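You operate a simulated robot arm through the tools that you are given. There is no shell and no other tool.

You are at the controls of a simulated two-armed robot. One attempt, no reset.

## Task
Put two of the steel weights from the sack bench top in the grey reject pan. Take the tan block on the top of the test bench and put it away on the top of the gauge bench. Put the measuring box on the top of the test bench away in the catch tray. Put the lump on the top of the test bench away in the inside of the lump tray. Shut the teal packing drawer. Press the more button two times. Fetch the green tag and set it on the top of the right bin lid. Close the top drawer. Take the lined bag from the top of the sample bench and leave it on the back of the sieve rack. Open the bottom drawer of the sieve bench, take the twine spool from the top of the sample bench and put it in the inside of the bottom drawer of the sieve bench, then shut the drawer. Take the green square tub and leave it on the purple plate. Any order will do. Set down upright: tan block, lined bag, twine spool.

It is judged by the outcome, as a careful person would: the job done as asked, and still so three seconds after it is handed in. It fails if anything else is knocked over, pushed out of place, dropped, spilled or broken. A push-on lid holds only when it is set on centred and level and pressed home; a screw cap is set on level and turned clockwise until tight.

## Robot
Two 6-joint arms with two-finger parallel grippers on one trunk, on a base that moves. Base frame: it is fixed to the floor where the robot stands at the start and does not move with it; the origin is under the middle of the robot, x ahead of it, y to its left, z up. Lengths are in cm, angles in rad, forces in N, time in s.
The left shoulder is at the start at [28, 18.5, 75.5], the right one opposite. With the tool pointing down near the work surface each hand reaches from about 50 to 92 cm from the robot's upright axis, wherever it stands, measured 20 degrees to its own side. Places, roughly: back of the sieve rack (88x20 cm) [50, 518, 80]; bottom drawer of the sieve bench [-90, 510, 10]; catch tray [-130, 300, 80]; green square tub (5x5x5 cm) [140, 120, 90]; green tag [-775, 625, 125]; inside of the bottom drawer of the sieve bench [-90, 520, 10]; inside of the lump tray (24x18 cm) [-628, 354, 80]; lined bag [200, 150, 100]; lump (5x4x4 cm) [210, 310, 90]; measuring box [250, 375, 100]; more button [-650, 600, 90]; purple plate (15x15x2 cm) [130, -190, 80]; reject pan [-75, -250, 75]; steel weight [-50, -250, 75]; tan block [225, 350, 100]; teal packing drawer [-670, 580, 70]; top drawer [-890, 510, 70]; top of the gauge bench [-520, 570, 90]; top of the right bin lid [-300, 550, 80]; twine spool (8x8x8 cm) [190, 160, 90]. Payload 1.57 kg a hand.
The tool frame of a hand sits at the grasp point between the pads (the TCP): z along the fingers, y along the line on which they close. The tips reach 3 cm beyond it. The gripper opens to 8 cm. The fingers are 1.7 cm wide and 1.2 cm thick; the gripper's body (4 by 8.2 cm) begins 8 cm behind the TCP.
Orientation is that of the tool frame in the base frame, as a unit quaternion [x, y, z, w]. With the fingers straight down and closing along the base's y, the tool's x points along the base's -x, its y along +y and its z along -z.

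## Interface
- The arms move only by the tool apply_moves. It takes "left_motion", "right_motion" or both (then of equal length, played together; a hand with none holds still); each is one flat list of numbers, 7 for each row, row after row: the shift along the base's x, y, z in mm, then the turn, a rotation vector about the base's x, y, z in rad, then the finger opening in mm, from 0 to 80. In form: [tx, ty, tz, ax, ay, az, grip, tx, ty, tz, ax, ay, az, grip, ...]. A call has 1 to 20 rows; each row shifts and turns the commanded pose from where the row before left it. Each row takes 0.2 s and may step no farther than 5 cm and 0.15 rad from the row before; otherwise, or with a gripper value out of range, the whole call is refused. Where a pose cannot be reached the arm comes as near as it can. A force on the tool above 40 N (or 10 N above the force at the start of the call, whichever is more), or a blocked arm, ends the call early, and 0.2 s more pass. The fingers move at their own pace (about 15.3 cm/s each) and stop on an object; they squeeze with about 40 N. The grip force told is the motor's: it shows also when the fingers shut on nothing. Time passes only in rows, and 0.2 s behind the last, so rows that do not move let the fingers close. The reply holds the time, the measured pose of the TCP, the force on the tool along the base axes, the opening and the grip force, in the units named above and with some noise, with the torque about the TCP (base axes, N m) and any sound that the robot's microphone picked up.
- Cameras (640 x 400 px; columns grow to the right, rows downward): "scene" is now at [25.41, 2.17, 121.37]; the picture's right is [0.16, -0.99, 0.00], its down [-0.56, -0.09, -0.82] and it looks along [0.81, 0.13, -0.57] (base axes); focal length 258 px, centre (320, 200). "left" rides on the left gripper at [7.2, 0.7, -12.2] in its tool frame; the picture's right is [-0.09, 1.00, 0.00], its down [-0.84, -0.08, -0.54] and it looks along [-0.54, -0.05, 0.84] (tool axes); focal length 238 px, centre (320, 200). "right" rides on the right gripper at [7.2, -0.7, -12.2] in its tool frame; the picture's right is [0.09, 1.00, 0.00], its down [-0.84, 0.08, -0.54] and it looks along [-0.54, 0.05, 0.84] (tool axes); focal length 238 px, centre (320, 200).
- grab_frame(camera): a new picture of that camera. It takes no simulated time.
- slide_trunk(by): slides the trunk up (or, below 0, down) by that many cm; the arms and the scene camera ride with it, the base frame stays. It gives what a move gives, with no picture.
- steer(legs): drives the robot by 1 to 6 legs, each [ahead, turn to the left] in cm and rad, along the robot's own axes; the way and the turn of a leg run together, so that a leg with both is an arc; at most 150 cm and 3.142 rad a leg. The arms and the cameras ride along, it lands a little off, and it stops where it bumps. It gives what a move gives.
- head_to(pan, tilt): turns the head with the scene camera to pan (to the left, within 1.501 rad either way) and tilt (down, from -0.506 to 1.204), counted from straight ahead of the robot. It gives what a move gives.
- locate(camera, pixels): for up to 12 pixels [column, row] of the newest picture of that camera ("zoom" is the newest enlarged one), the place [x, y, z] in the base frame of the surface seen there, good to about 0.2 cm, but the place of the scene camera against the robot may be out by one fixed shift of up to 1.2 cm in any direction. It takes no simulated time.
- zoom(camera, box): a new picture of the part [left, top, right, bottom] of that camera's present view, enlarged. It takes no simulated time.
- job_done(): hands the job in; it is judged then, once.

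Leave the grippers open and the arms clear of the work at the hand-in unless told otherwise.

The tools are called after "Call:" by a JSON object that holds its "api" and its "payload". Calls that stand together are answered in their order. apply_moves: Moves the arms, as the interface text tells. Its arguments: {"type":"object","properties":{"left_motion":{"type":"array","items":{"type":"number"}},"right_motion":{"type":"array","items":{"type":"number"}}},"required":[]} The other tools are called the same way: slide_trunk (by) moves the trunk up or down; steer (legs) drives the base; head_to (pan, tilt) turns the head that bears the scene camera; grab_frame (camera) takes a picture; locate (camera, pixels) gives the place of the surface under pixels of a picture; zoom (camera, box) takes an enlarged picture of a part of a camera's view; job_done () hands the job in.

At the start:

```text
t: 0.0
left_tcp_pos: [56.83, 27.17, 95.58]
left_tcp_rot: [0.001, 1.0, 0.0, 0.0]
left_ft_force: [0.2, 0.1, 0.5]
left_wrist_torque: [0.0, 0.0, -0.02]
left_grip_width: 8.0
left_gripper_force: 0.1
right_tcp_pos: [56.29, -23.36, 93.01]
right_tcp_rot: [0.0, 1.0, -0.001, 0.0]
right_ft_force: [0.5, 0.6, 0.4]
right_wrist_torque: [-0.03, -0.01, 0.01]
right_grip_width: 8.0
right_gripper_force: 0.2
trunk travel left (down, up): [-45.0, 54.0]
robot x, y, heading: [0.12, 0.14, -0.003]
head pan, tilt (commanded): [0.164, 0.606]
```

scene: 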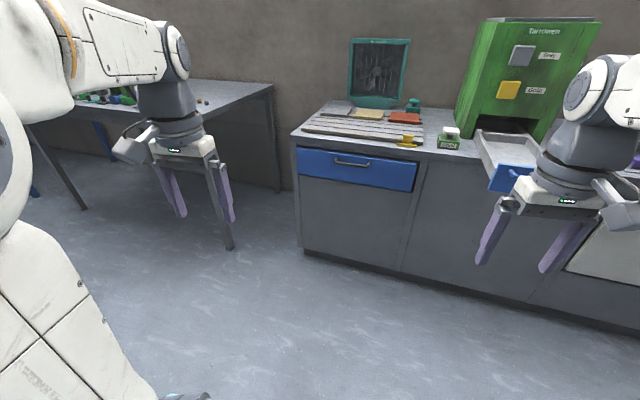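
right: 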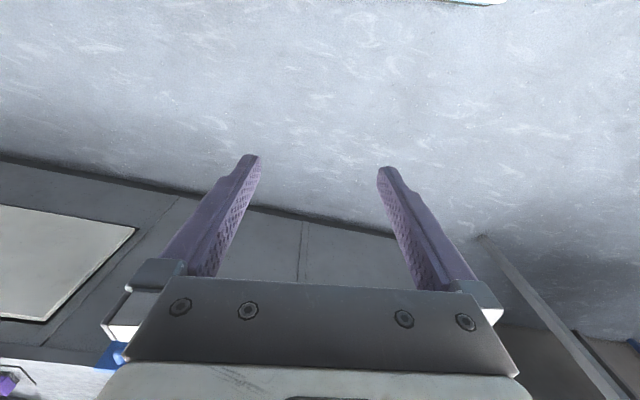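
left: 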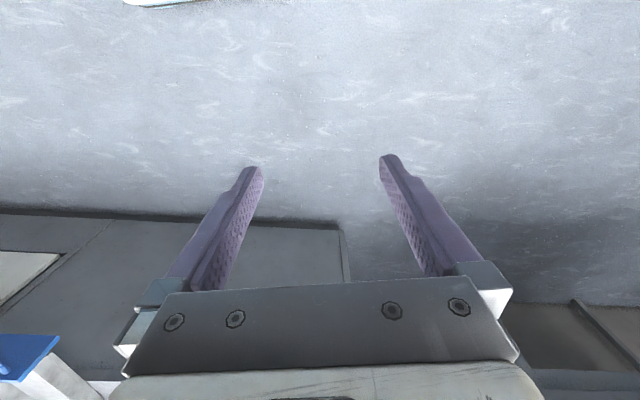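

I see a bench ahead with a green dispenser and a blue drawer. I'll look around first, turning the head left to survey.

Call:
{"api": "head_to", "payload": {"pan": 1.2, "tilt": 0.3}}

Call:
{"api": "grab_frame", "payload": {"camera": "scene"}}

```text
t: 1.3
left_tcp_pos: [56.77, 27.17, 95.59]
left_tcp_rot: [0.001, 1.0, 0.0, 0.0]
left_ft_force: [1.1, -0.3, 0.0]
left_wrist_torque: [0.0, -0.01, 0.01]
left_grip_width: 7.98
left_gripper_force: 0.1
right_tcp_pos: [56.24, -23.38, 92.98]
right_tcp_rot: [0.001, 1.0, 0.0, -0.001]
right_ft_force: [0.1, 0.5, -0.1]
right_wrist_torque: [0.02, -0.02, -0.02]
right_grip_width: 7.99
right_gripper_force: 0.1
trunk travel left (down, up): [-45.0, 54.0]
robot x, y, heading: [-0.25, -0.0, -0.0]
head pan, tilt (commanded): [1.201, 0.3]
```

```text
taken
```

scene: 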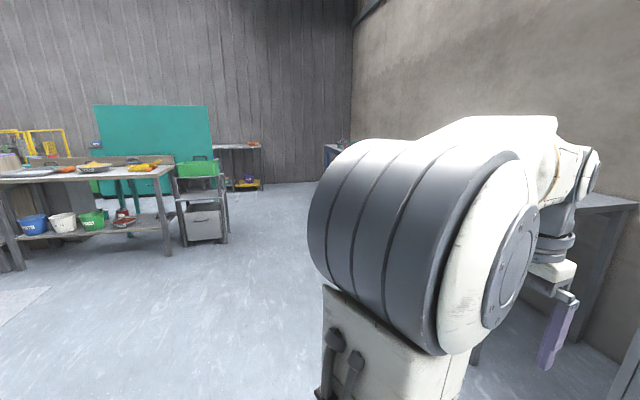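

The left shows a far bench (sieve bench?) and a cart. Next I look to the right.

Call:
{"api": "head_to", "payload": {"pan": -1.3, "tilt": 0.4}}

Call:
{"api": "grab_frame", "payload": {"camera": "scene"}}

Call:
{"api": "head_to", "payload": {"pan": -0.5, "tilt": 0.5}}

Call:
{"api": "grab_frame", "payload": {"camera": "scene"}}

Call:
{"api": "head_to", "payload": {"pan": 0.5, "tilt": 0.4}}

Call:
{"api": "grab_frame", "payload": {"camera": "scene"}}

```text
t: 3.6
left_tcp_pos: [56.74, 27.26, 95.68]
left_tcp_rot: [0.001, 1.0, 0.0, 0.0]
left_ft_force: [0.5, 0.1, -0.4]
left_wrist_torque: [-0.05, 0.01, -0.01]
left_grip_width: 8.02
left_gripper_force: 0.0
right_tcp_pos: [56.36, -23.29, 93.07]
right_tcp_rot: [0.001, 1.0, 0.001, 0.0]
right_ft_force: [-0.1, -0.3, -0.1]
right_wrist_torque: [-0.01, 0.01, 0.03]
right_grip_width: 7.99
right_gripper_force: 0.1
trunk travel left (down, up): [-45.0, 54.0]
robot x, y, heading: [0.09, 0.12, 0.001]
head pan, tilt (commanded): [-1.3, 0.4]
```

```text
taken
```

scene: 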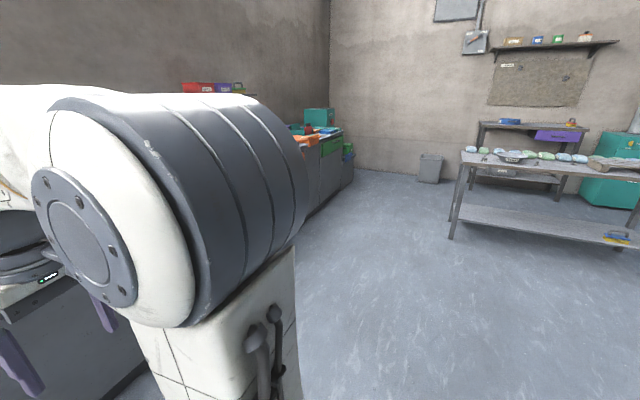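

```text
t: 4.7
left_tcp_pos: [56.71, 27.18, 95.58]
left_tcp_rot: [0.001, 1.0, 0.0, 0.0]
left_ft_force: [-0.3, -0.9, 0.7]
left_wrist_torque: [0.0, 0.03, -0.01]
left_grip_width: 8.0
left_gripper_force: 0.1
right_tcp_pos: [56.33, -23.22, 92.99]
right_tcp_rot: [0.0, 1.0, 0.0, 0.0]
right_ft_force: [-0.2, 0.4, 0.1]
right_wrist_torque: [-0.01, 0.02, 0.03]
right_grip_width: 7.99
right_gripper_force: 0.1
trunk travel left (down, up): [-45.0, 54.0]
robot x, y, heading: [0.12, -0.34, -0.008]
head pan, tilt (commanded): [-0.499, 0.499]
```

```text
taken
```

scene: 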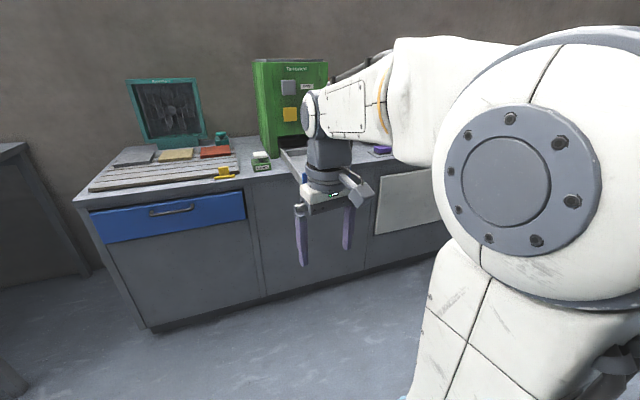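

```text
t: 6.0
left_tcp_pos: [56.74, 27.22, 95.64]
left_tcp_rot: [0.001, 1.0, 0.0, 0.0]
left_ft_force: [-0.1, -0.4, -0.5]
left_wrist_torque: [0.0, -0.01, -0.03]
left_grip_width: 8.01
left_gripper_force: 0.0
right_tcp_pos: [56.23, -23.36, 92.95]
right_tcp_rot: [0.0, 1.0, -0.001, -0.001]
right_ft_force: [-0.4, -0.5, -0.3]
right_wrist_torque: [0.02, -0.02, 0.04]
right_grip_width: 8.01
right_gripper_force: 0.1
trunk travel left (down, up): [-45.0, 54.0]
robot x, y, heading: [-0.0, 0.11, 0.009]
head pan, tilt (commanded): [0.499, 0.4]
```

```text
taken
```

scene: 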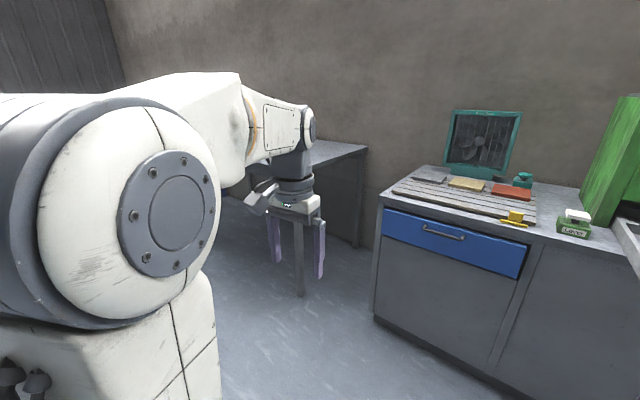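

The shoulder blocks part of the view. I'll measure the bench ahead and the sample-bench edge in this picture: bench front corner (380,200), drawer front (450,240), table corner (365,150), table leg (297,290).

Call:
{"api": "locate", "payload": {"camera": "scene", "pixels": [[380, 203], [450, 240], [362, 152], [530, 240], [300, 290], [480, 140], [60, 40], [515, 218], [575, 225]]}}

```text
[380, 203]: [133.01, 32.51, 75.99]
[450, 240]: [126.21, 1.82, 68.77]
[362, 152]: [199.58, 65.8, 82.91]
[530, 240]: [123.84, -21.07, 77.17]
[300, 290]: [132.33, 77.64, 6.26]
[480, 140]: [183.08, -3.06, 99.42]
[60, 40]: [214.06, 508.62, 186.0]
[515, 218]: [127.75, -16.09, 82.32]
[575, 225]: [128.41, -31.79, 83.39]
```

The bench ahead is at x≈125; there's room to turn. I turn left to face the sample bench.

Call:
{"api": "steer", "payload": {"legs": [[0, 0.7]]}}

Call:
{"api": "head_to", "payload": {"pan": 0.0, "tilt": 0.45}}

Call:
{"api": "grab_frame", "payload": {"camera": "scene"}}

```text
t: 8.3
left_tcp_pos: [24.79, 57.83, 95.68]
left_tcp_rot: [-0.352, 0.936, 0.0, 0.0]
left_ft_force: [0.4, -0.3, -0.4]
left_wrist_torque: [0.04, 0.01, -0.03]
left_grip_width: 8.01
left_gripper_force: 0.1
right_tcp_pos: [57.67, 19.49, 92.88]
right_tcp_rot: [-0.351, 0.936, 0.0, 0.0]
right_ft_force: [-0.1, 0.0, -0.8]
right_wrist_torque: [0.02, -0.01, 0.0]
right_grip_width: 8.01
right_gripper_force: 0.1
trunk travel left (down, up): [-45.0, 54.0]
robot x, y, heading: [-0.09, 0.34, 0.724]
head pan, tilt (commanded): [0.499, 0.4]
```

```text
t: 9.2
left_tcp_pos: [24.68, 57.89, 95.5]
left_tcp_rot: [-0.352, 0.936, 0.0, 0.0]
left_ft_force: [0.8, -0.2, -0.3]
left_wrist_torque: [0.02, 0.03, -0.05]
left_grip_width: 8.02
left_gripper_force: 0.1
right_tcp_pos: [57.71, 19.6, 92.91]
right_tcp_rot: [-0.352, 0.936, 0.001, 0.001]
right_ft_force: [0.6, -0.2, 0.1]
right_wrist_torque: [0.02, -0.02, 0.01]
right_grip_width: 8.02
right_gripper_force: 0.0
trunk travel left (down, up): [-45.0, 54.0]
robot x, y, heading: [0.08, 0.05, 0.72]
head pan, tilt (commanded): [0.0, 0.45]
```

```text
taken
```

scene: 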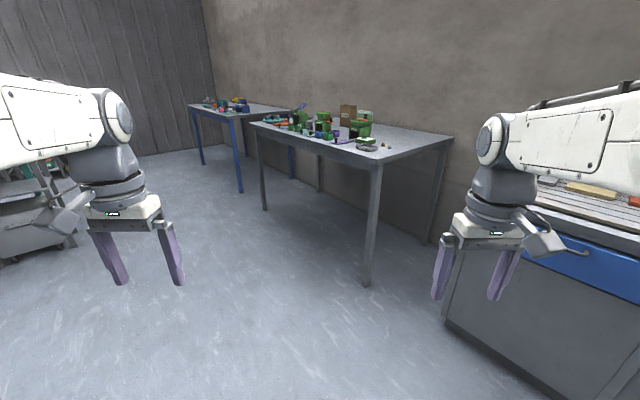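

I see the sample bench (cluttered centre) and the blue-legged test bench beyond. I zoom in on both.

Call:
{"api": "zoom", "payload": {"camera": "scene", "box": [240, 90, 460, 180]}}

Call:
{"api": "locate", "payload": {"camera": "zoom", "pixels": [[370, 190], [400, 210], [40, 100], [600, 145], [240, 125], [230, 90], [355, 125]]}}

Call:
{"api": "zoom", "payload": {"camera": "scene", "box": [180, 80, 330, 140]}}

```text
2.91 times, centred on (350, 135) of scene
```

zoom: 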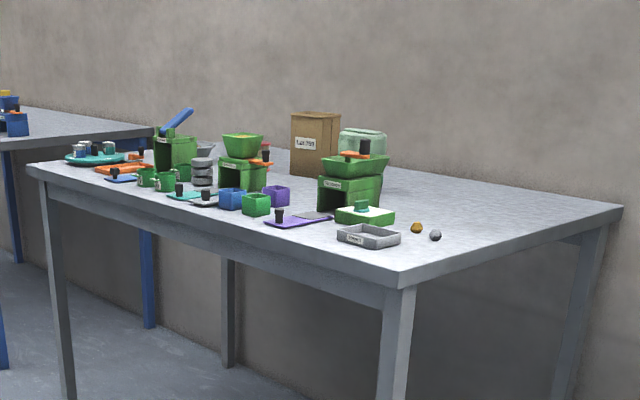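

```text
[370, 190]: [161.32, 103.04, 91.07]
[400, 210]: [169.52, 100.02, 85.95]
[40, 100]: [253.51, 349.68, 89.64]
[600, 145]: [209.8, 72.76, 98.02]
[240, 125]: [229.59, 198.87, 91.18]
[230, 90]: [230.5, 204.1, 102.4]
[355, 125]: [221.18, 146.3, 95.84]
```

```text
4.27 times, centred on (255, 110) of scene
```

zoom: 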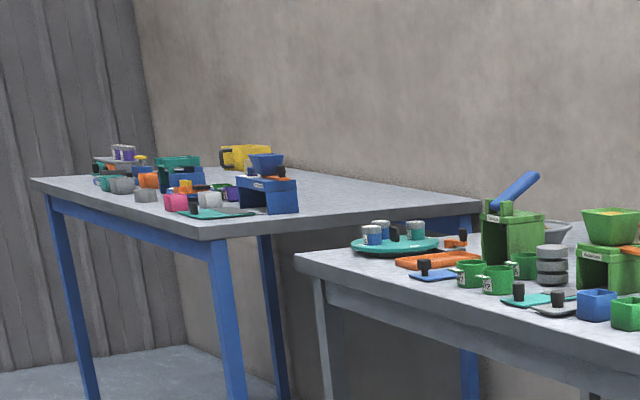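

I locate bench corners, and individual objects in the first zoom geometry again.

Call:
{"api": "zoom", "payload": {"camera": "scene", "box": [240, 90, 460, 180]}}

Call:
{"api": "locate", "payload": {"camera": "zoom", "pixels": [[387, 282], [35, 168], [618, 208], [256, 205], [276, 196], [316, 140], [355, 195], [202, 170], [165, 185], [147, 178], [232, 200], [365, 237]]}}

```text
2.91 times, centred on (350, 135) of scene
```

zoom: 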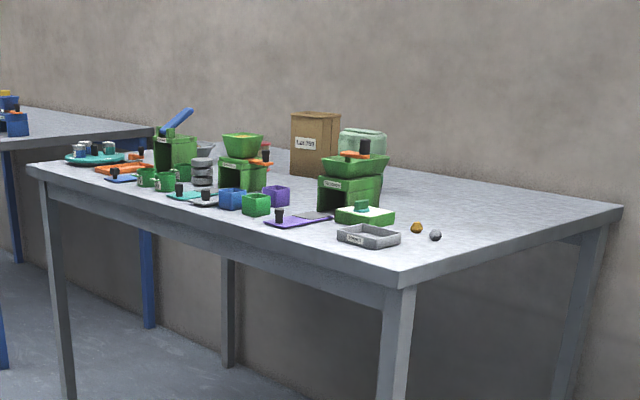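

```text
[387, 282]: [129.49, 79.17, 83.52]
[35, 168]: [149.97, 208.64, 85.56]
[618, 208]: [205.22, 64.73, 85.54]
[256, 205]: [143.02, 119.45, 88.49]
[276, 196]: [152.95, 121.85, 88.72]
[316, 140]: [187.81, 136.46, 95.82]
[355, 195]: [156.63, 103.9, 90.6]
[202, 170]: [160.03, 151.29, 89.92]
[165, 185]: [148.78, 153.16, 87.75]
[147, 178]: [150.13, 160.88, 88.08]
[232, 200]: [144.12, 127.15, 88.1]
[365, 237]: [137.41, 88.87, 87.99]
```

The green tub is near (143,119.5,88) on the sample bench (top z≈85). I'll raise the trunk for clearance and drive near the bench.

Call:
{"api": "slide_trunk", "payload": {"by": 22}}

Call:
{"api": "steer", "payload": {"legs": [[0, 0.37], [90, 0], [70, 0], [0, -1.2]]}}

Call:
{"api": "head_to", "payload": {"pan": 0.0, "tilt": 0.7}}

Call:
{"api": "grab_frame", "payload": {"camera": "scene"}}

```text
t: 11.5
left_tcp_pos: [24.74, 57.81, 117.51]
left_tcp_rot: [-0.352, 0.936, 0.0, 0.0]
left_ft_force: [-0.7, -0.3, -0.6]
left_wrist_torque: [-0.03, -0.01, -0.02]
left_grip_width: 8.01
left_gripper_force: 0.1
right_tcp_pos: [57.76, 19.55, 115.11]
right_tcp_rot: [-0.352, 0.936, 0.0, 0.0]
right_ft_force: [0.9, 0.7, 0.4]
right_wrist_torque: [-0.03, 0.0, 0.0]
right_grip_width: 8.04
right_gripper_force: 0.0
trunk travel left (down, up): [-67.0, 32.0]
robot x, y, heading: [-0.13, -0.15, 0.72]
head pan, tilt (commanded): [0.0, 0.45]
```

```text
t: 23.9
left_tcp_pos: [129.46, 168.27, 117.57]
left_tcp_rot: [0.036, 0.999, 0.001, 0.0]
left_ft_force: [-0.6, 0.1, 0.6]
left_wrist_torque: [-0.02, 0.01, -0.03]
left_grip_width: 8.02
left_gripper_force: 0.1
right_tcp_pos: [125.57, 118.04, 114.96]
right_tcp_rot: [0.036, 0.999, 0.0, 0.0]
right_ft_force: [0.1, 0.4, -0.1]
right_wrist_torque: [0.02, -0.03, 0.0]
right_grip_width: 8.02
right_gripper_force: 0.1
trunk travel left (down, up): [-67.0, 32.0]
robot x, y, heading: [71.28, 145.2, -0.066]
head pan, tilt (commanded): [0.0, 0.45]
```

```text
t: 24.7
left_tcp_pos: [129.57, 168.32, 117.55]
left_tcp_rot: [0.035, 0.999, -0.001, 0.001]
left_ft_force: [-0.2, 0.4, 0.1]
left_wrist_torque: [-0.01, 0.02, 0.0]
left_grip_width: 7.98
left_gripper_force: 0.2
right_tcp_pos: [125.62, 117.9, 115.07]
right_tcp_rot: [0.034, 0.999, 0.0, 0.0]
right_ft_force: [0.2, -1.3, 0.4]
right_wrist_torque: [0.01, 0.01, 0.02]
right_grip_width: 8.0
right_gripper_force: 0.0
trunk travel left (down, up): [-67.0, 32.0]
robot x, y, heading: [71.28, 145.24, -0.071]
head pan, tilt (commanded): [0.0, 0.7]
```

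```text
taken
```

scene: 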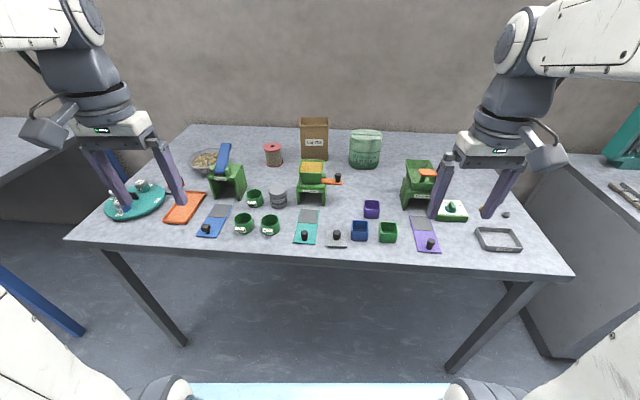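

Now a good overview. I zoom to identify the bag, spool and tubs.

Call:
{"api": "zoom", "payload": {"camera": "scene", "box": [230, 100, 410, 210]}}

Call:
{"api": "locate", "payload": {"camera": "zoom", "pixels": [[300, 70], [300, 160], [155, 160], [155, 200], [480, 115], [480, 200]]}}

Call:
{"api": "zoom", "payload": {"camera": "scene", "box": [310, 180, 450, 260]}}

Call:
{"api": "locate", "payload": {"camera": "zoom", "pixels": [[320, 205], [395, 205], [358, 212], [358, 230], [320, 245], [395, 245], [228, 230], [280, 130]]}}

```text
3.56 times, centred on (320, 155) of scene
```

zoom: 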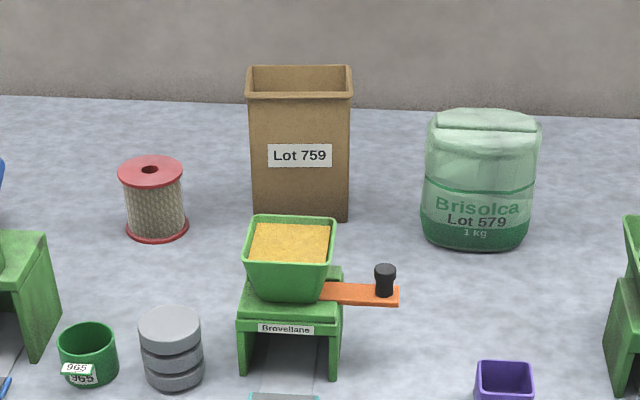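

```text
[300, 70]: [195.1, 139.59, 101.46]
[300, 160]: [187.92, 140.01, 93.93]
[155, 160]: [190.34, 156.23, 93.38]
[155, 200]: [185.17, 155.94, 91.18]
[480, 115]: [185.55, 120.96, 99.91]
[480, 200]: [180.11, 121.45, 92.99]
```

```text
4.57 times, centred on (380, 220) of scene
```

zoom: 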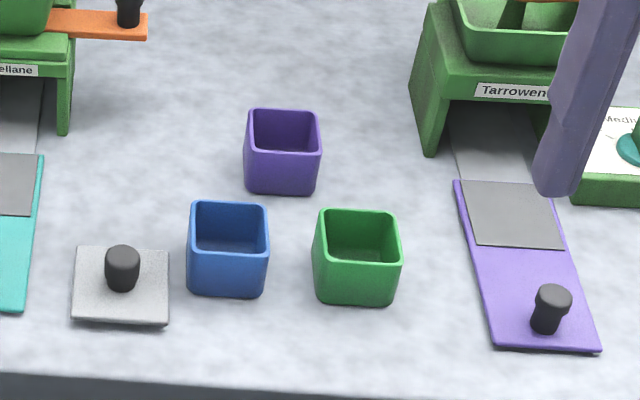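

```text
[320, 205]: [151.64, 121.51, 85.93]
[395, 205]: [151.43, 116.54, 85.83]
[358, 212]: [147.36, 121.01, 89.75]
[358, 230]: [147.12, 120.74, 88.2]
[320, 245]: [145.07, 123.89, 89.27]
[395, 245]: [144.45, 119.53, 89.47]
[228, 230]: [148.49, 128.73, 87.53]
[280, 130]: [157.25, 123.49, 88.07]
```

The brown "Lot 759" bag at about (193,140) matches the lined bag's place and the red spool (190,156) matches the twine spool. The green tub is around (147,121.6), yaw ≈ -0.15. I move the right hand above it and look with its wrist camera.

Call:
{"api": "apply_moves", "payload": {"right_motion": [36, 6, -10, 0, 0, -0.014, 70, 36, 6, -10, 0, 0, -0.014, 70, 36, 6, -10, 0, 0, -0.014, 70, 36, 6, -10, 0, 0, -0.014, 70, 36, 6, -10, 0, 0, -0.014, 70, 34, 6, -10, 0, 0, -0.015, 70, 0, 0, 0, 0, 0, 0, 70]}}

Call:
{"api": "grab_frame", "payload": {"camera": "right"}}

Call:
{"api": "grab_frame", "payload": {"camera": "scene"}}

```text
t: 26.3
left_tcp_pos: [129.57, 168.35, 117.71]
left_tcp_rot: [0.036, 0.999, 0.0, -0.001]
left_ft_force: [-0.5, 1.0, 0.5]
left_wrist_torque: [0.0, 0.07, -0.02]
left_grip_width: 8.01
left_gripper_force: 0.2
right_tcp_pos: [146.97, 121.77, 108.87]
right_tcp_rot: [0.077, 0.997, 0.0, 0.0]
right_ft_force: [0.8, 0.1, -0.4]
right_wrist_torque: [-0.02, 0.01, 0.0]
right_grip_width: 6.98
right_gripper_force: 0.0
trunk travel left (down, up): [-67.0, 32.0]
robot x, y, heading: [71.14, 145.09, -0.07]
head pan, tilt (commanded): [0.0, 0.7]
```

```text
taken
```

right: 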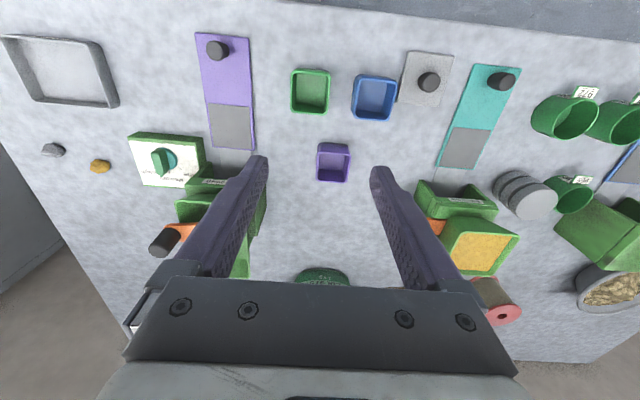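

```text
taken
```

scene: 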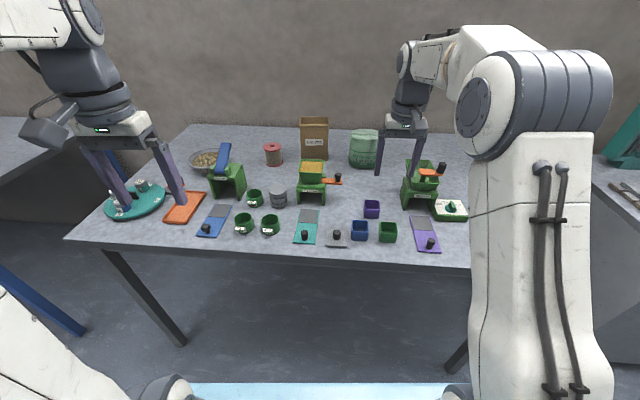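

I measure the green tub rim in the right wrist picture: corners about (292,70), (330,70), (292,113), (330,112).

Call:
{"api": "zoom", "payload": {"camera": "right", "box": [270, 50, 400, 130]}}

Call:
{"api": "locate", "payload": {"camera": "right", "pixels": [[294, 71], [328, 72], [293, 111], [328, 111], [310, 95], [357, 80], [357, 100], [310, 125]]}}

```text
4.92 times, centred on (335, 90) of right
```

zoom: 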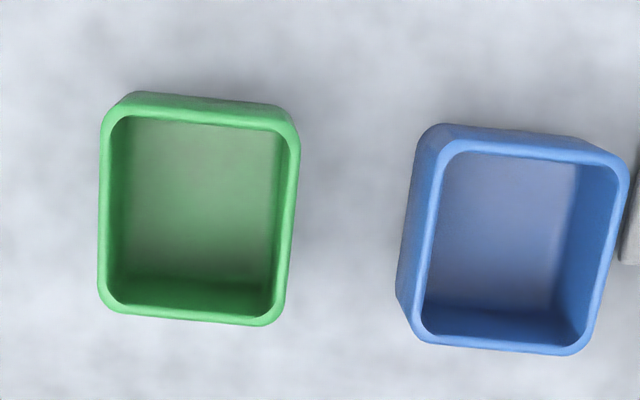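

```text
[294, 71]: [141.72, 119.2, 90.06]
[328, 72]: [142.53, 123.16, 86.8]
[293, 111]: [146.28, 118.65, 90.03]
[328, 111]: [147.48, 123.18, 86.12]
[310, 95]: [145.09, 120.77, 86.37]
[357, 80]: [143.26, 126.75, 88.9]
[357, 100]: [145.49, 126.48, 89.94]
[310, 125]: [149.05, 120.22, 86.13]
```

I refine with rim points in the zoom.

Call:
{"api": "locate", "payload": {"camera": "zoom", "pixels": [[106, 215], [288, 220], [205, 112], [190, 315], [410, 250], [310, 220]]}}

```text
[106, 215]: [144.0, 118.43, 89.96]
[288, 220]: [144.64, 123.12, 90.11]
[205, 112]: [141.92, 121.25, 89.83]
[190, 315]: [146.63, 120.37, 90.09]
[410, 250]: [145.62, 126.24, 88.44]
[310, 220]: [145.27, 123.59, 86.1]
```

Tub centre ≈ (144.3,120.8), rim z≈90, bench ≈86.1. Blue tub edge at ≈126, so I use a 62 mm opening, move over and descend in two steps.

Call:
{"api": "apply_moves", "payload": {"right_motion": [-26, -9, -30, 0, 0, 0, 62, 0, 0, -40, 0, 0, 0, 62, 0, 0, -40, 0, 0, 0, 62, 0, 0, 0, 0, 0, 0, 62]}}

Call:
{"api": "grab_frame", "payload": {"camera": "right"}}

```text
t: 27.3
left_tcp_pos: [129.46, 168.3, 117.55]
left_tcp_rot: [0.036, 0.999, 0.0, 0.0]
left_ft_force: [0.2, 0.9, 0.5]
left_wrist_torque: [0.0, 0.01, 0.0]
left_grip_width: 8.0
left_gripper_force: 0.1
right_tcp_pos: [144.38, 120.7, 97.7]
right_tcp_rot: [0.079, 0.997, 0.0, 0.0]
right_ft_force: [-0.5, -0.2, -0.2]
right_wrist_torque: [-0.01, -0.01, 0.0]
right_grip_width: 6.19
right_gripper_force: 0.0
trunk travel left (down, up): [-67.0, 32.0]
robot x, y, heading: [70.51, 145.33, -0.069]
head pan, tilt (commanded): [0.0, 0.7]
```

```text
taken
```

right: 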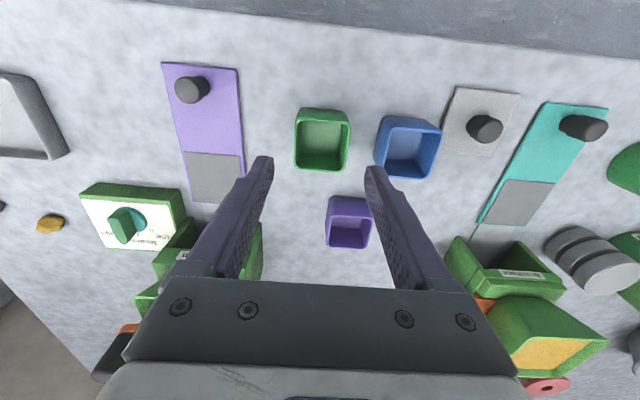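

The tub at (322,140) lines up with the projected grasp axis. I descend to z≈90 and close.

Call:
{"api": "apply_moves", "payload": {"right_motion": [0, 0, -40, 0, 0, 0, 62, 0, 0, -37, 0, 0, 0, 62, 0, 0, 0, 0, 0, 0, 62, 0, 0, 0, 0, 0, 0, 40, 0, 0, 0, 0, 0, 0, 40, 0, 0, 0, 0, 0, 0, 40]}}

Call:
{"api": "grab_frame", "payload": {"camera": "right"}}

```text
t: 28.7
left_tcp_pos: [129.48, 168.35, 117.7]
left_tcp_rot: [0.036, 0.999, 0.0, 0.0]
left_ft_force: [0.0, -0.6, 0.0]
left_wrist_torque: [0.01, -0.02, -0.02]
left_grip_width: 8.0
left_gripper_force: 0.2
right_tcp_pos: [144.24, 120.97, 90.36]
right_tcp_rot: [0.078, 0.997, 0.0, 0.0]
right_ft_force: [0.3, 0.5, 1.3]
right_wrist_torque: [-0.01, -0.02, 0.03]
right_grip_width: 4.67
right_gripper_force: 40.2
trunk travel left (down, up): [-67.0, 32.0]
robot x, y, heading: [71.26, 144.8, -0.069]
head pan, tilt (commanded): [0.0, 0.7]
```

```text
taken
```

right: 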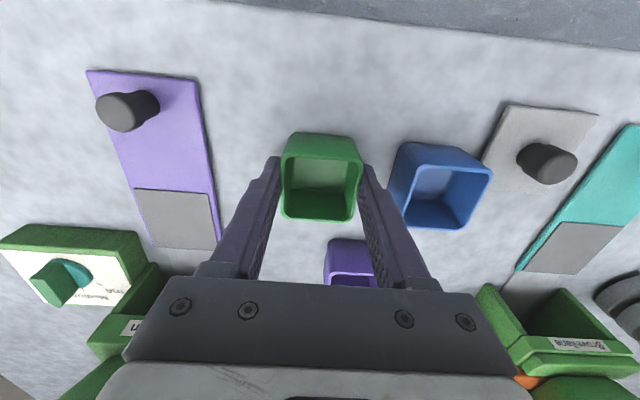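

Gripped (4.67 cm, 40 N). I lift the tub straight up 20 cm.

Call:
{"api": "apply_moves", "payload": {"right_motion": [0, 0, 30, 0, 0, 0, 40, 0, 0, 40, 0, 0, 0, 40, 0, 0, 45, 0, 0, 0, 40, 0, 0, 45, 0, 0, 0, 40, 0, 0, 40, 0, 0, 0, 40]}}

Call:
{"api": "grab_frame", "payload": {"camera": "right"}}

```text
t: 29.9
left_tcp_pos: [129.49, 168.34, 117.62]
left_tcp_rot: [0.035, 0.999, 0.0, 0.0]
left_ft_force: [-0.8, -0.5, 0.1]
left_wrist_torque: [-0.01, 0.03, -0.01]
left_grip_width: 8.0
left_gripper_force: 0.1
right_tcp_pos: [143.92, 120.51, 110.27]
right_tcp_rot: [0.078, 0.997, 0.0, 0.0]
right_ft_force: [0.9, 0.4, -0.5]
right_wrist_torque: [0.01, 0.01, 0.02]
right_grip_width: 4.69
right_gripper_force: 40.5
trunk travel left (down, up): [-67.0, 32.0]
robot x, y, heading: [70.95, 145.01, -0.068]
head pan, tilt (commanded): [0.0, 0.7]
```

```text
taken
```

right: 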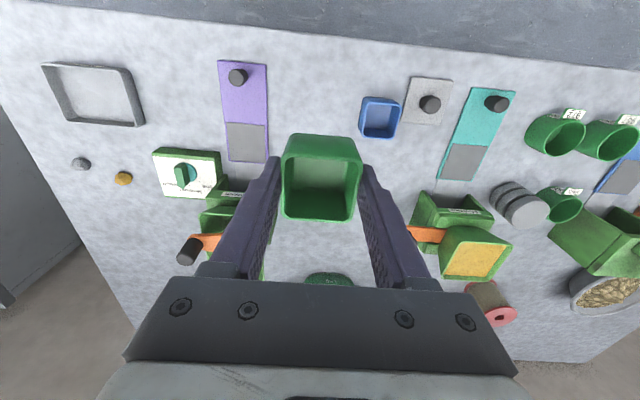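

Tub is held. I retract the right hand toward the robot, back away and drive toward the purple plate area, then look.

Call:
{"api": "apply_moves", "payload": {"right_motion": [-36, -6, 10, 0, 0, 0.014, 40, -36, -6, 10, 0, 0, 0.014, 40, -36, -6, 10, 0, 0, 0.014, 40, -36, -6, 10, 0, 0, 0.014, 40, -36, -6, 10, 0, 0, 0.014, 40]}}

Call:
{"api": "steer", "payload": {"legs": [[-55, 0], [0, -1.5], [140, 0]]}}

Call:
{"api": "head_to", "payload": {"pan": 0.3, "tilt": 0.45}}

Call:
{"api": "grab_frame", "payload": {"camera": "scene"}}

```text
t: 31.1
left_tcp_pos: [129.59, 168.32, 117.53]
left_tcp_rot: [0.036, 0.999, 0.0, -0.001]
left_ft_force: [-0.8, 0.6, -1.4]
left_wrist_torque: [0.0, 0.02, -0.04]
left_grip_width: 8.02
left_gripper_force: 0.0
right_tcp_pos: [126.48, 117.81, 115.11]
right_tcp_rot: [0.042, 0.999, -0.001, -0.001]
right_ft_force: [-0.2, -0.6, -1.3]
right_wrist_torque: [0.0, -0.02, -0.03]
right_grip_width: 4.7
right_gripper_force: 39.6
trunk travel left (down, up): [-67.0, 32.0]
robot x, y, heading: [71.19, 145.59, -0.071]
head pan, tilt (commanded): [0.0, 0.7]
```

```text
t: 44.3
left_tcp_pos: [50.45, -43.86, 117.66]
left_tcp_rot: [0.696, 0.718, 0.0, 0.0]
left_ft_force: [0.3, 0.9, -0.4]
left_wrist_torque: [0.0, 0.0, 0.01]
left_grip_width: 8.02
left_gripper_force: 0.1
right_tcp_pos: [-0.22, -46.09, 115.23]
right_tcp_rot: [0.701, 0.714, 0.0, 0.0]
right_ft_force: [0.1, -0.6, -0.5]
right_wrist_torque: [0.01, -0.03, 0.0]
right_grip_width: 4.66
right_gripper_force: 40.1
trunk travel left (down, up): [-67.0, 32.0]
robot x, y, heading: [21.37, 12.11, -1.537]
head pan, tilt (commanded): [0.0, 0.7]
```

```text
t: 45.1
left_tcp_pos: [50.47, -43.86, 117.64]
left_tcp_rot: [0.695, 0.719, 0.001, 0.0]
left_ft_force: [0.7, 0.1, 0.0]
left_wrist_torque: [0.02, 0.0, 0.0]
left_grip_width: 8.01
left_gripper_force: 0.0
right_tcp_pos: [-0.25, -46.14, 115.17]
right_tcp_rot: [0.701, 0.713, 0.0, 0.0]
right_ft_force: [0.4, 0.2, -0.9]
right_wrist_torque: [-0.03, -0.05, -0.03]
right_grip_width: 4.65
right_gripper_force: 40.0
trunk travel left (down, up): [-67.0, 32.0]
robot x, y, heading: [21.5, 11.96, -1.536]
head pan, tilt (commanded): [0.3, 0.45]
```

```text
taken
```

scene: 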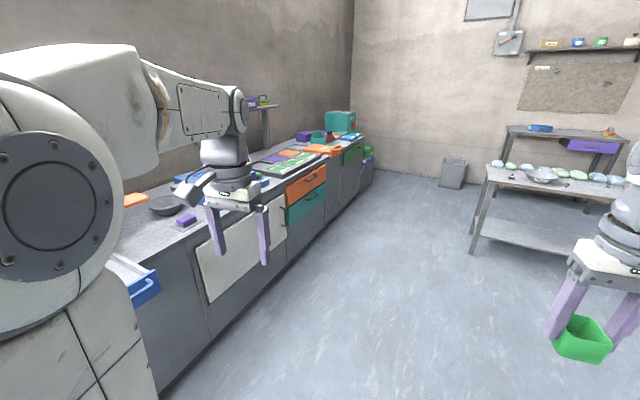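

I look for the purple plate on the bench at left; zoom on (170–360,110–220).

Call:
{"api": "zoom", "payload": {"camera": "scene", "box": [230, 90, 390, 190]}}

Call:
{"api": "locate", "payload": {"camera": "zoom", "pixels": [[175, 245], [240, 245], [370, 240], [300, 190], [120, 310], [330, 300], [470, 190]]}}

Call:
{"api": "zoom", "payload": {"camera": "scene", "box": [470, 110, 640, 220]}}

```text
4.00 times, centred on (310, 140) of scene
```

zoom: 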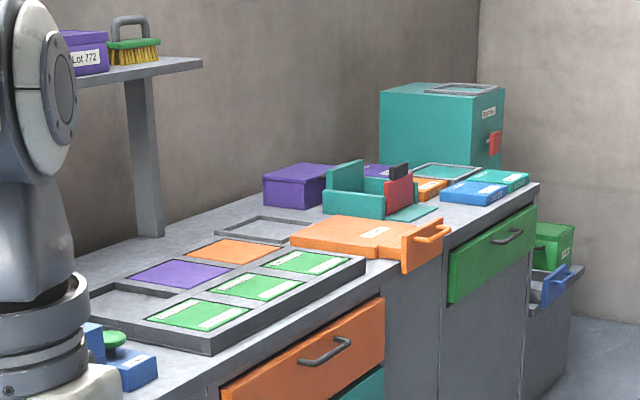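

```text
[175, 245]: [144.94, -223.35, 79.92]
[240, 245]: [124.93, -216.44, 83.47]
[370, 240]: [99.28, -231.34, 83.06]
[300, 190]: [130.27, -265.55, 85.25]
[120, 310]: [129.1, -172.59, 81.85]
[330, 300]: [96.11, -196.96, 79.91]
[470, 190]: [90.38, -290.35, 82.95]
```

```text
3.64 times, centred on (555, 165) of scene
```

zoom: 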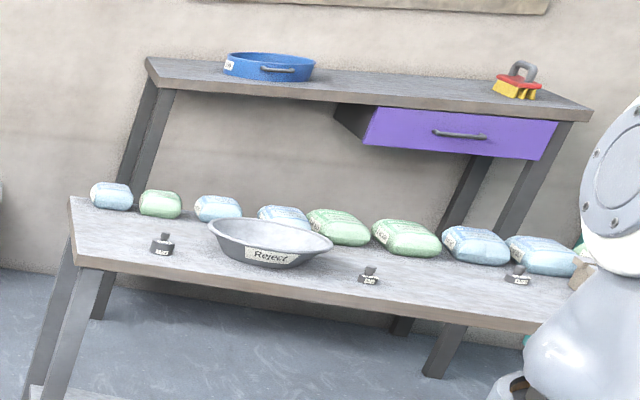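

I locate the purple square plate at zoom px (180,273) of the bench zoom, re-zooming on it.

Call:
{"api": "zoom", "payload": {"camera": "scene", "box": [230, 90, 390, 190]}}

Call:
{"api": "locate", "payload": {"camera": "zoom", "pixels": [[180, 273], [140, 275], [215, 270], [175, 263], [185, 285], [235, 250], [200, 312], [205, 350], [120, 300], [100, 330]]}}

```text
4.00 times, centred on (310, 140) of scene
```

zoom: 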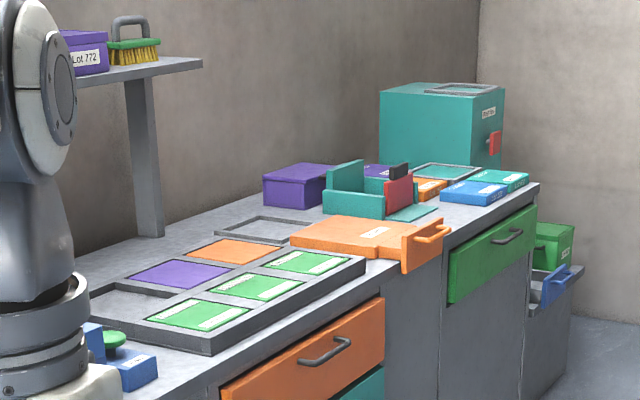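

```text
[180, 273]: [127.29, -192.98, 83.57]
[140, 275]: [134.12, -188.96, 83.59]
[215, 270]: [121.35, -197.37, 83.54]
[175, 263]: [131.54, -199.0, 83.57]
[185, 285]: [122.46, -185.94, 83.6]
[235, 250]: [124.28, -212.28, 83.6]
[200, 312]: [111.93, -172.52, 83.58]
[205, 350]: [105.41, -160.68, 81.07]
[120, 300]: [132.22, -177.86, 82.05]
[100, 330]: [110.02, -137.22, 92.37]
```

The purple plate's centre is ≈ (127.3,-192.5,83.6). Before approaching, I check the robot's base extent by looking down.

Call:
{"api": "head_to", "payload": {"pan": 0.0, "tilt": 1.2}}

Call:
{"api": "grab_frame", "payload": {"camera": "scene"}}

Call:
{"api": "locate", "payload": {"camera": "scene", "pixels": [[320, 200], [320, 260], [320, 300], [320, 350], [200, 300], [440, 300], [250, 260], [390, 260]]}}

```text
t: 46.2
left_tcp_pos: [50.42, -43.93, 117.55]
left_tcp_rot: [0.695, 0.719, 0.0, 0.0]
left_ft_force: [-0.4, 1.1, 0.4]
left_wrist_torque: [0.02, -0.01, 0.0]
left_grip_width: 8.0
left_gripper_force: 0.1
right_tcp_pos: [-0.11, -46.14, 115.13]
right_tcp_rot: [0.701, 0.713, 0.0, 0.0]
right_ft_force: [0.1, -0.6, -0.4]
right_wrist_torque: [0.02, 0.02, -0.05]
right_grip_width: 4.67
right_gripper_force: 40.1
trunk travel left (down, up): [-67.0, 32.0]
robot x, y, heading: [21.41, 11.68, -1.536]
head pan, tilt (commanded): [0.0, 1.201]
```

```text
taken
```

scene: 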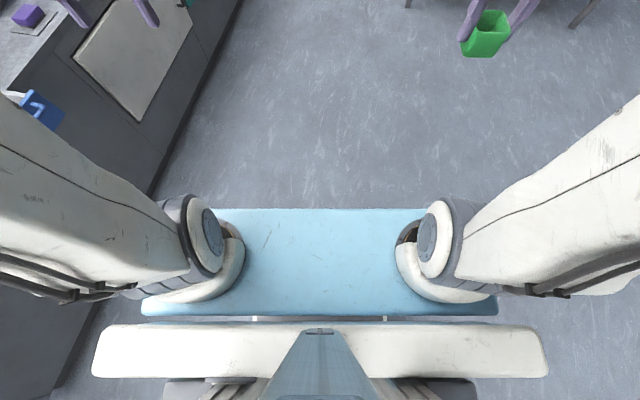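

```text
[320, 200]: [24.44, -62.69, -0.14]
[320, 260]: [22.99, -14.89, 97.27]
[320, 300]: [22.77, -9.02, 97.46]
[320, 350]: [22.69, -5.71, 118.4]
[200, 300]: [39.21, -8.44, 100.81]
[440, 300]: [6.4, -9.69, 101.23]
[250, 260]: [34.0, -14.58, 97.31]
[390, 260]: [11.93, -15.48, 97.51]
```

The trunk plate reaches ~34 cm ahead of the axis. Now I check the shelf above the bench before swinging the arms there.

Call:
{"api": "head_to", "payload": {"pan": 0.35, "tilt": 0.4}}

Call:
{"api": "zoom", "payload": {"camera": "scene", "box": [160, 80, 400, 230]}}

Call:
{"api": "locate", "payload": {"camera": "zoom", "pixels": [[330, 80], [300, 60], [320, 150], [250, 290], [225, 330], [470, 130], [420, 165], [180, 345]]}}

```text
t: 47.3
left_tcp_pos: [50.52, -43.81, 117.55]
left_tcp_rot: [0.695, 0.719, 0.0, 0.0]
left_ft_force: [-0.4, -0.3, 1.1]
left_wrist_torque: [0.03, 0.0, -0.01]
left_grip_width: 8.0
left_gripper_force: 0.1
right_tcp_pos: [-0.21, -46.09, 115.04]
right_tcp_rot: [0.701, 0.713, 0.0, 0.0]
right_ft_force: [-0.1, -0.8, -0.6]
right_wrist_torque: [0.02, 0.01, 0.0]
right_grip_width: 4.68
right_gripper_force: 40.3
trunk travel left (down, up): [-67.0, 32.0]
robot x, y, heading: [21.08, 12.02, -1.529]
head pan, tilt (commanded): [0.351, 0.4]
```

```text
2.67 times, centred on (280, 155) of scene
```

zoom: 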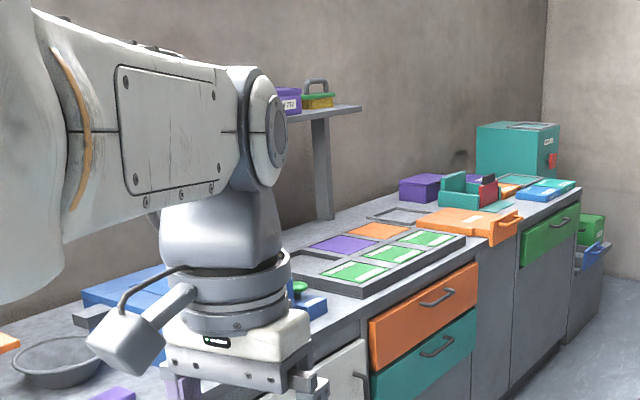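

```text
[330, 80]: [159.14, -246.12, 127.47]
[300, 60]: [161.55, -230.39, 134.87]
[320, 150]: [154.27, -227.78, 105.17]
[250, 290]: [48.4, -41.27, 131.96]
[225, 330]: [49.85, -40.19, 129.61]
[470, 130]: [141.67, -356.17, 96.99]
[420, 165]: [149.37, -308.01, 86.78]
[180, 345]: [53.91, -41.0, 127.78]
```

The shelf is at x>150, z≈122, clear of my planned pose. I drive to about (59,-161) and face the bench.

Call:
{"api": "steer", "payload": {"legs": [[0, 0.18], [100, 0], [75, 0], [0, 1.2]]}}

Call:
{"api": "head_to", "payload": {"pan": -0.1, "tilt": 0.75}}

Call:
{"api": "grab_frame", "payload": {"camera": "scene"}}

```text
t: 57.5
left_tcp_pos: [104.95, -203.07, 117.75]
left_tcp_rot: [0.585, 0.811, 0.0, 0.0]
left_ft_force: [-0.9, 0.6, 0.4]
left_wrist_torque: [-0.05, -0.01, 0.0]
left_grip_width: 8.01
left_gripper_force: 0.1
right_tcp_pos: [56.93, -219.58, 115.12]
right_tcp_rot: [0.592, 0.806, 0.0, 0.001]
right_ft_force: [0.0, 0.9, -0.8]
right_wrist_torque: [-0.01, 0.02, 0.01]
right_grip_width: 4.67
right_gripper_force: 40.1
trunk travel left (down, up): [-67.0, 32.0]
robot x, y, heading: [60.92, -158.04, -1.249]
head pan, tilt (commanded): [0.351, 0.4]
stopped in leg 4: the robot was blocked; the commanded pose is now the measured one
```

```text
t: 58.5
left_tcp_pos: [104.88, -203.09, 117.59]
left_tcp_rot: [0.585, 0.811, 0.0, 0.001]
left_ft_force: [-0.7, 0.6, -0.1]
left_wrist_torque: [-0.02, 0.01, 0.0]
left_grip_width: 7.99
left_gripper_force: 0.1
right_tcp_pos: [57.04, -219.68, 115.18]
right_tcp_rot: [0.592, 0.806, -0.001, 0.0]
right_ft_force: [0.1, 0.6, -0.6]
right_wrist_torque: [-0.01, 0.01, -0.02]
right_grip_width: 4.67
right_gripper_force: 40.2
trunk travel left (down, up): [-67.0, 32.0]
robot x, y, heading: [61.42, -158.41, -1.249]
head pan, tilt (commanded): [-0.099, 0.75]
```

```text
taken
```

scene: 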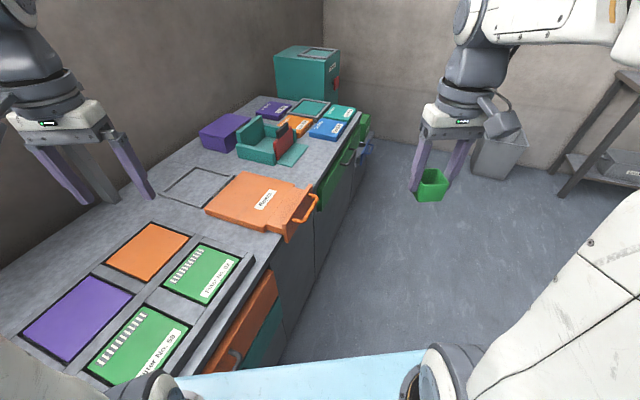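

The turn was blocked by the bench (base corner). I'll back off, shift away from the bench, and turn with more standoff.

Call:
{"api": "steer", "payload": {"legs": [[-60, 0], [0, -0.35], [60, 0], [0, 1.44]]}}

Call:
{"api": "head_to", "payload": {"pan": -0.1, "tilt": 0.75}}

Call:
{"api": "grab_frame", "payload": {"camera": "scene"}}

```text
t: 69.3
left_tcp_pos: [102.41, -148.39, 117.62]
left_tcp_rot: [0.102, 0.995, 0.0, 0.0]
left_ft_force: [0.3, 0.1, -1.5]
left_wrist_torque: [0.01, 0.01, -0.01]
left_grip_width: 7.99
left_gripper_force: 0.1
right_tcp_pos: [92.7, -198.13, 115.04]
right_tcp_rot: [0.109, 0.994, 0.0, 0.001]
right_ft_force: [0.5, 0.3, -0.4]
right_wrist_torque: [-0.02, -0.04, -0.01]
right_grip_width: 4.68
right_gripper_force: 40.3
trunk travel left (down, up): [-67.0, 32.0]
robot x, y, heading: [41.4, -163.56, -0.201]
head pan, tilt (commanded): [-0.099, 0.75]
```

```text
t: 69.9
left_tcp_pos: [102.39, -148.4, 117.58]
left_tcp_rot: [0.102, 0.995, 0.0, 0.0]
left_ft_force: [0.0, -0.2, -0.5]
left_wrist_torque: [0.01, 0.03, -0.03]
left_grip_width: 7.99
left_gripper_force: 0.1
right_tcp_pos: [92.46, -198.21, 115.08]
right_tcp_rot: [0.109, 0.994, 0.0, -0.001]
right_ft_force: [0.7, -0.3, -0.6]
right_wrist_torque: [0.01, 0.02, -0.01]
right_grip_width: 4.68
right_gripper_force: 40.3
trunk travel left (down, up): [-67.0, 32.0]
robot x, y, heading: [41.37, -163.39, -0.203]
head pan, tilt (commanded): [-0.099, 0.75]
```

```text
taken
```

scene: 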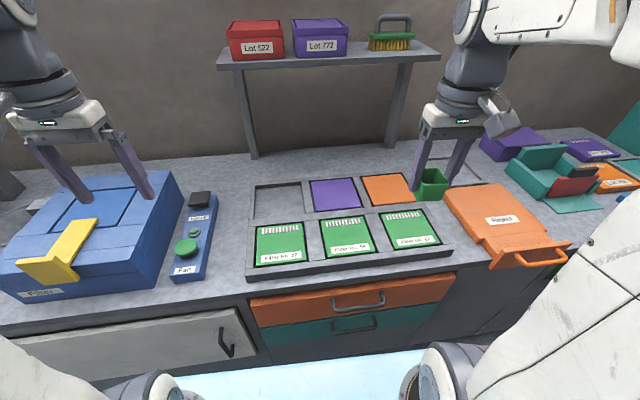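

Good view: the purple plate is at pixel (335,195). I move 14 cm closer.

Call:
{"api": "steer", "payload": {"legs": [[14, 0.03]]}}

Call:
{"api": "grab_frame", "payload": {"camera": "scene"}}

Call:
{"api": "grab_frame", "payload": {"camera": "right"}}

```text
t: 71.2
left_tcp_pos: [115.27, -149.22, 117.6]
left_tcp_rot: [0.087, 0.996, 0.0, 0.0]
left_ft_force: [-0.5, 0.4, 0.7]
left_wrist_torque: [0.02, -0.02, 0.0]
left_grip_width: 8.01
left_gripper_force: 0.1
right_tcp_pos: [107.06, -199.28, 115.13]
right_tcp_rot: [0.095, 0.996, 0.0, 0.0]
right_ft_force: [0.2, -0.1, 0.7]
right_wrist_torque: [0.01, -0.03, 0.0]
right_grip_width: 4.66
right_gripper_force: 39.9
trunk travel left (down, up): [-67.0, 32.0]
robot x, y, heading: [54.56, -166.15, -0.177]
head pan, tilt (commanded): [-0.099, 0.75]
```

```text
taken
```

scene: 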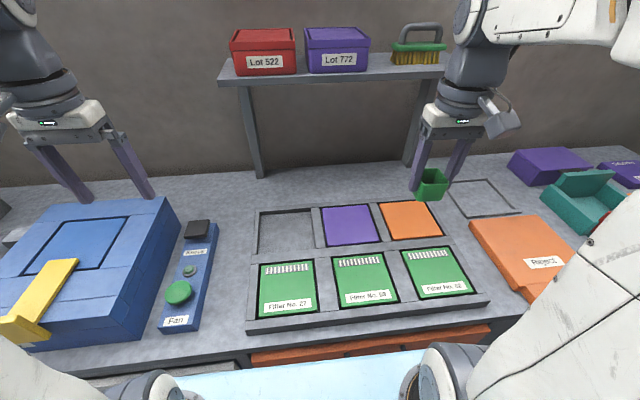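

```text
taken
```

right: 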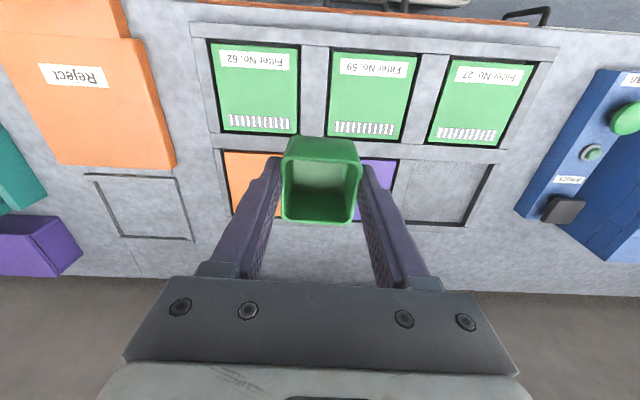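

I compare positions of the plate corners in both cameras to calibrate the scene camera offset.

Call:
{"api": "locate", "payload": {"camera": "scene", "pixels": [[340, 307], [334, 258], [398, 299], [384, 253], [324, 210], [371, 206], [381, 240], [328, 246], [348, 225]]}}

Call:
{"api": "locate", "payload": {"camera": "right", "pixels": [[418, 56], [402, 140], [329, 47], [328, 135], [392, 165], [387, 215], [375, 165], [440, 190]]}}

```text
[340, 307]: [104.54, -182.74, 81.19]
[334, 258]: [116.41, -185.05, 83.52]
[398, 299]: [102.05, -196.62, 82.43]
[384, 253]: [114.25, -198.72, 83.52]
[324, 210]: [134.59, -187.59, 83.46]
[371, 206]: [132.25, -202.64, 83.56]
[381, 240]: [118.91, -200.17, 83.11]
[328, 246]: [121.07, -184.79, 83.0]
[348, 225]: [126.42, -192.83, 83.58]
```

```text
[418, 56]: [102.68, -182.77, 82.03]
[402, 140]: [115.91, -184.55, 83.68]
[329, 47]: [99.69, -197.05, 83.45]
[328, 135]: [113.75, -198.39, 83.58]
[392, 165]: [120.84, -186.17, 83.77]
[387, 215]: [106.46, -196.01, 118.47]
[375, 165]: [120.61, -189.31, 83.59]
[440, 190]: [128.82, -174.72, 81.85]
```

Scene offset ≈ +0.5 ahead, −0.35 left. Plate centre ≈ (126.2,-193.4,83.6). I move the tub over it, then lower to just above.

Call:
{"api": "apply_moves", "payload": {"right_motion": [48, 15, 0, 0, 0, 0.005, 40, 48, 15, 0, 0, 0, 0.005, 40, 48, 15, 0, 0, 0, 0.005, 40, 47, 14, 0, 0, 0, 0.005, 40, 0, 0, -45, 0, 0, 0, 40, 0, 0, -45, 0, 0, 0, 40, 0, 0, -45, 0, 0, 0, 40, 0, 0, -45, 0, 0, 0, 40, 0, 0, -45, 0, 0, 0, 40, 0, 0, 0, 0, 0, 0, 40]}}

Call:
{"api": "grab_frame", "payload": {"camera": "right"}}

Call:
{"api": "grab_frame", "payload": {"camera": "scene"}}

```text
refused: row 1 steps farther than a row can; nothing moved
```

```text
taken
```

right: 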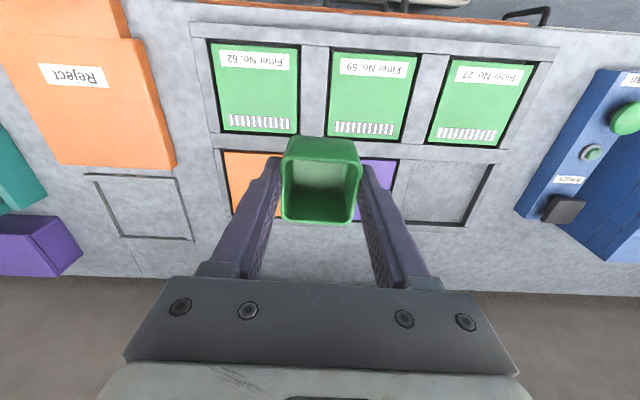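

```text
taken
```

scene: 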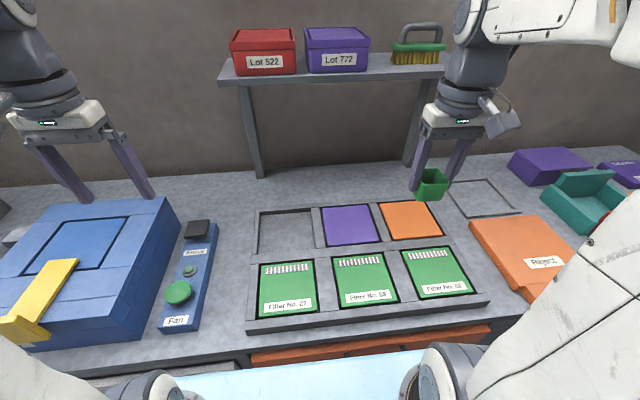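

Row step slightly too large; I split the lateral move into 5 rows.

Call:
{"api": "apply_moves", "payload": {"right_motion": [39, 12, 0, 0, 0, 0.004, 40, 38, 12, 0, 0, 0, 0.004, 40, 38, 12, 0, 0, 0, 0.004, 40, 38, 12, 0, 0, 0, 0.004, 40, 38, 11, 0, 0, 0, 0.004, 40, 0, 0, -45, 0, 0, 0, 40, 0, 0, -45, 0, 0, 0, 40, 0, 0, -45, 0, 0, 0, 40, 0, 0, -45, 0, 0, 0, 40, 0, 0, -45, 0, 0, 0, 40, 0, 0, 0, 0, 0, 0, 40]}}

Call:
{"api": "grab_frame", "payload": {"camera": "right"}}

Call:
{"api": "grab_frame", "payload": {"camera": "scene"}}

```text
t: 73.6
left_tcp_pos: [115.34, -149.21, 117.67]
left_tcp_rot: [0.087, 0.996, 0.001, 0.0]
left_ft_force: [0.3, -0.3, 0.5]
left_wrist_torque: [0.02, 0.01, 0.03]
left_grip_width: 8.04
left_gripper_force: 0.1
right_tcp_pos: [125.89, -193.18, 92.88]
right_tcp_rot: [0.087, 0.996, 0.0, 0.0]
right_ft_force: [0.2, 0.8, -0.6]
right_wrist_torque: [0.02, -0.01, 0.01]
right_grip_width: 4.66
right_gripper_force: 40.3
trunk travel left (down, up): [-67.0, 32.0]
robot x, y, heading: [54.83, -166.22, -0.174]
head pan, tilt (commanded): [-0.099, 0.75]
```

```text
taken
```

right: 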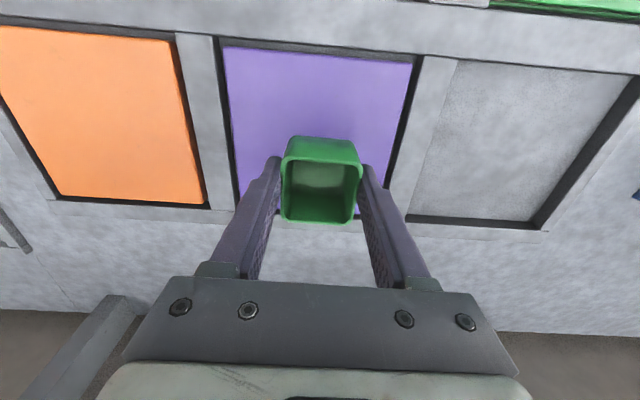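

```text
taken
```

scene: 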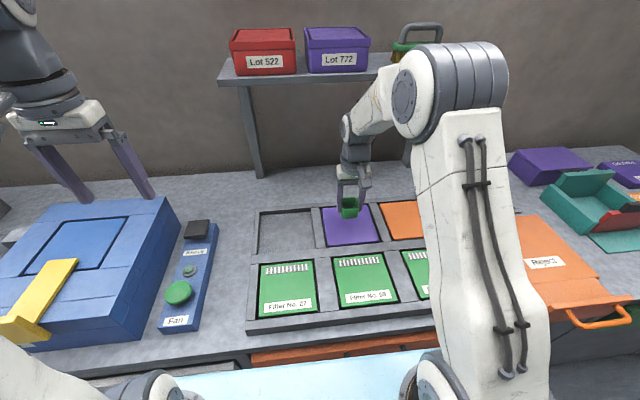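

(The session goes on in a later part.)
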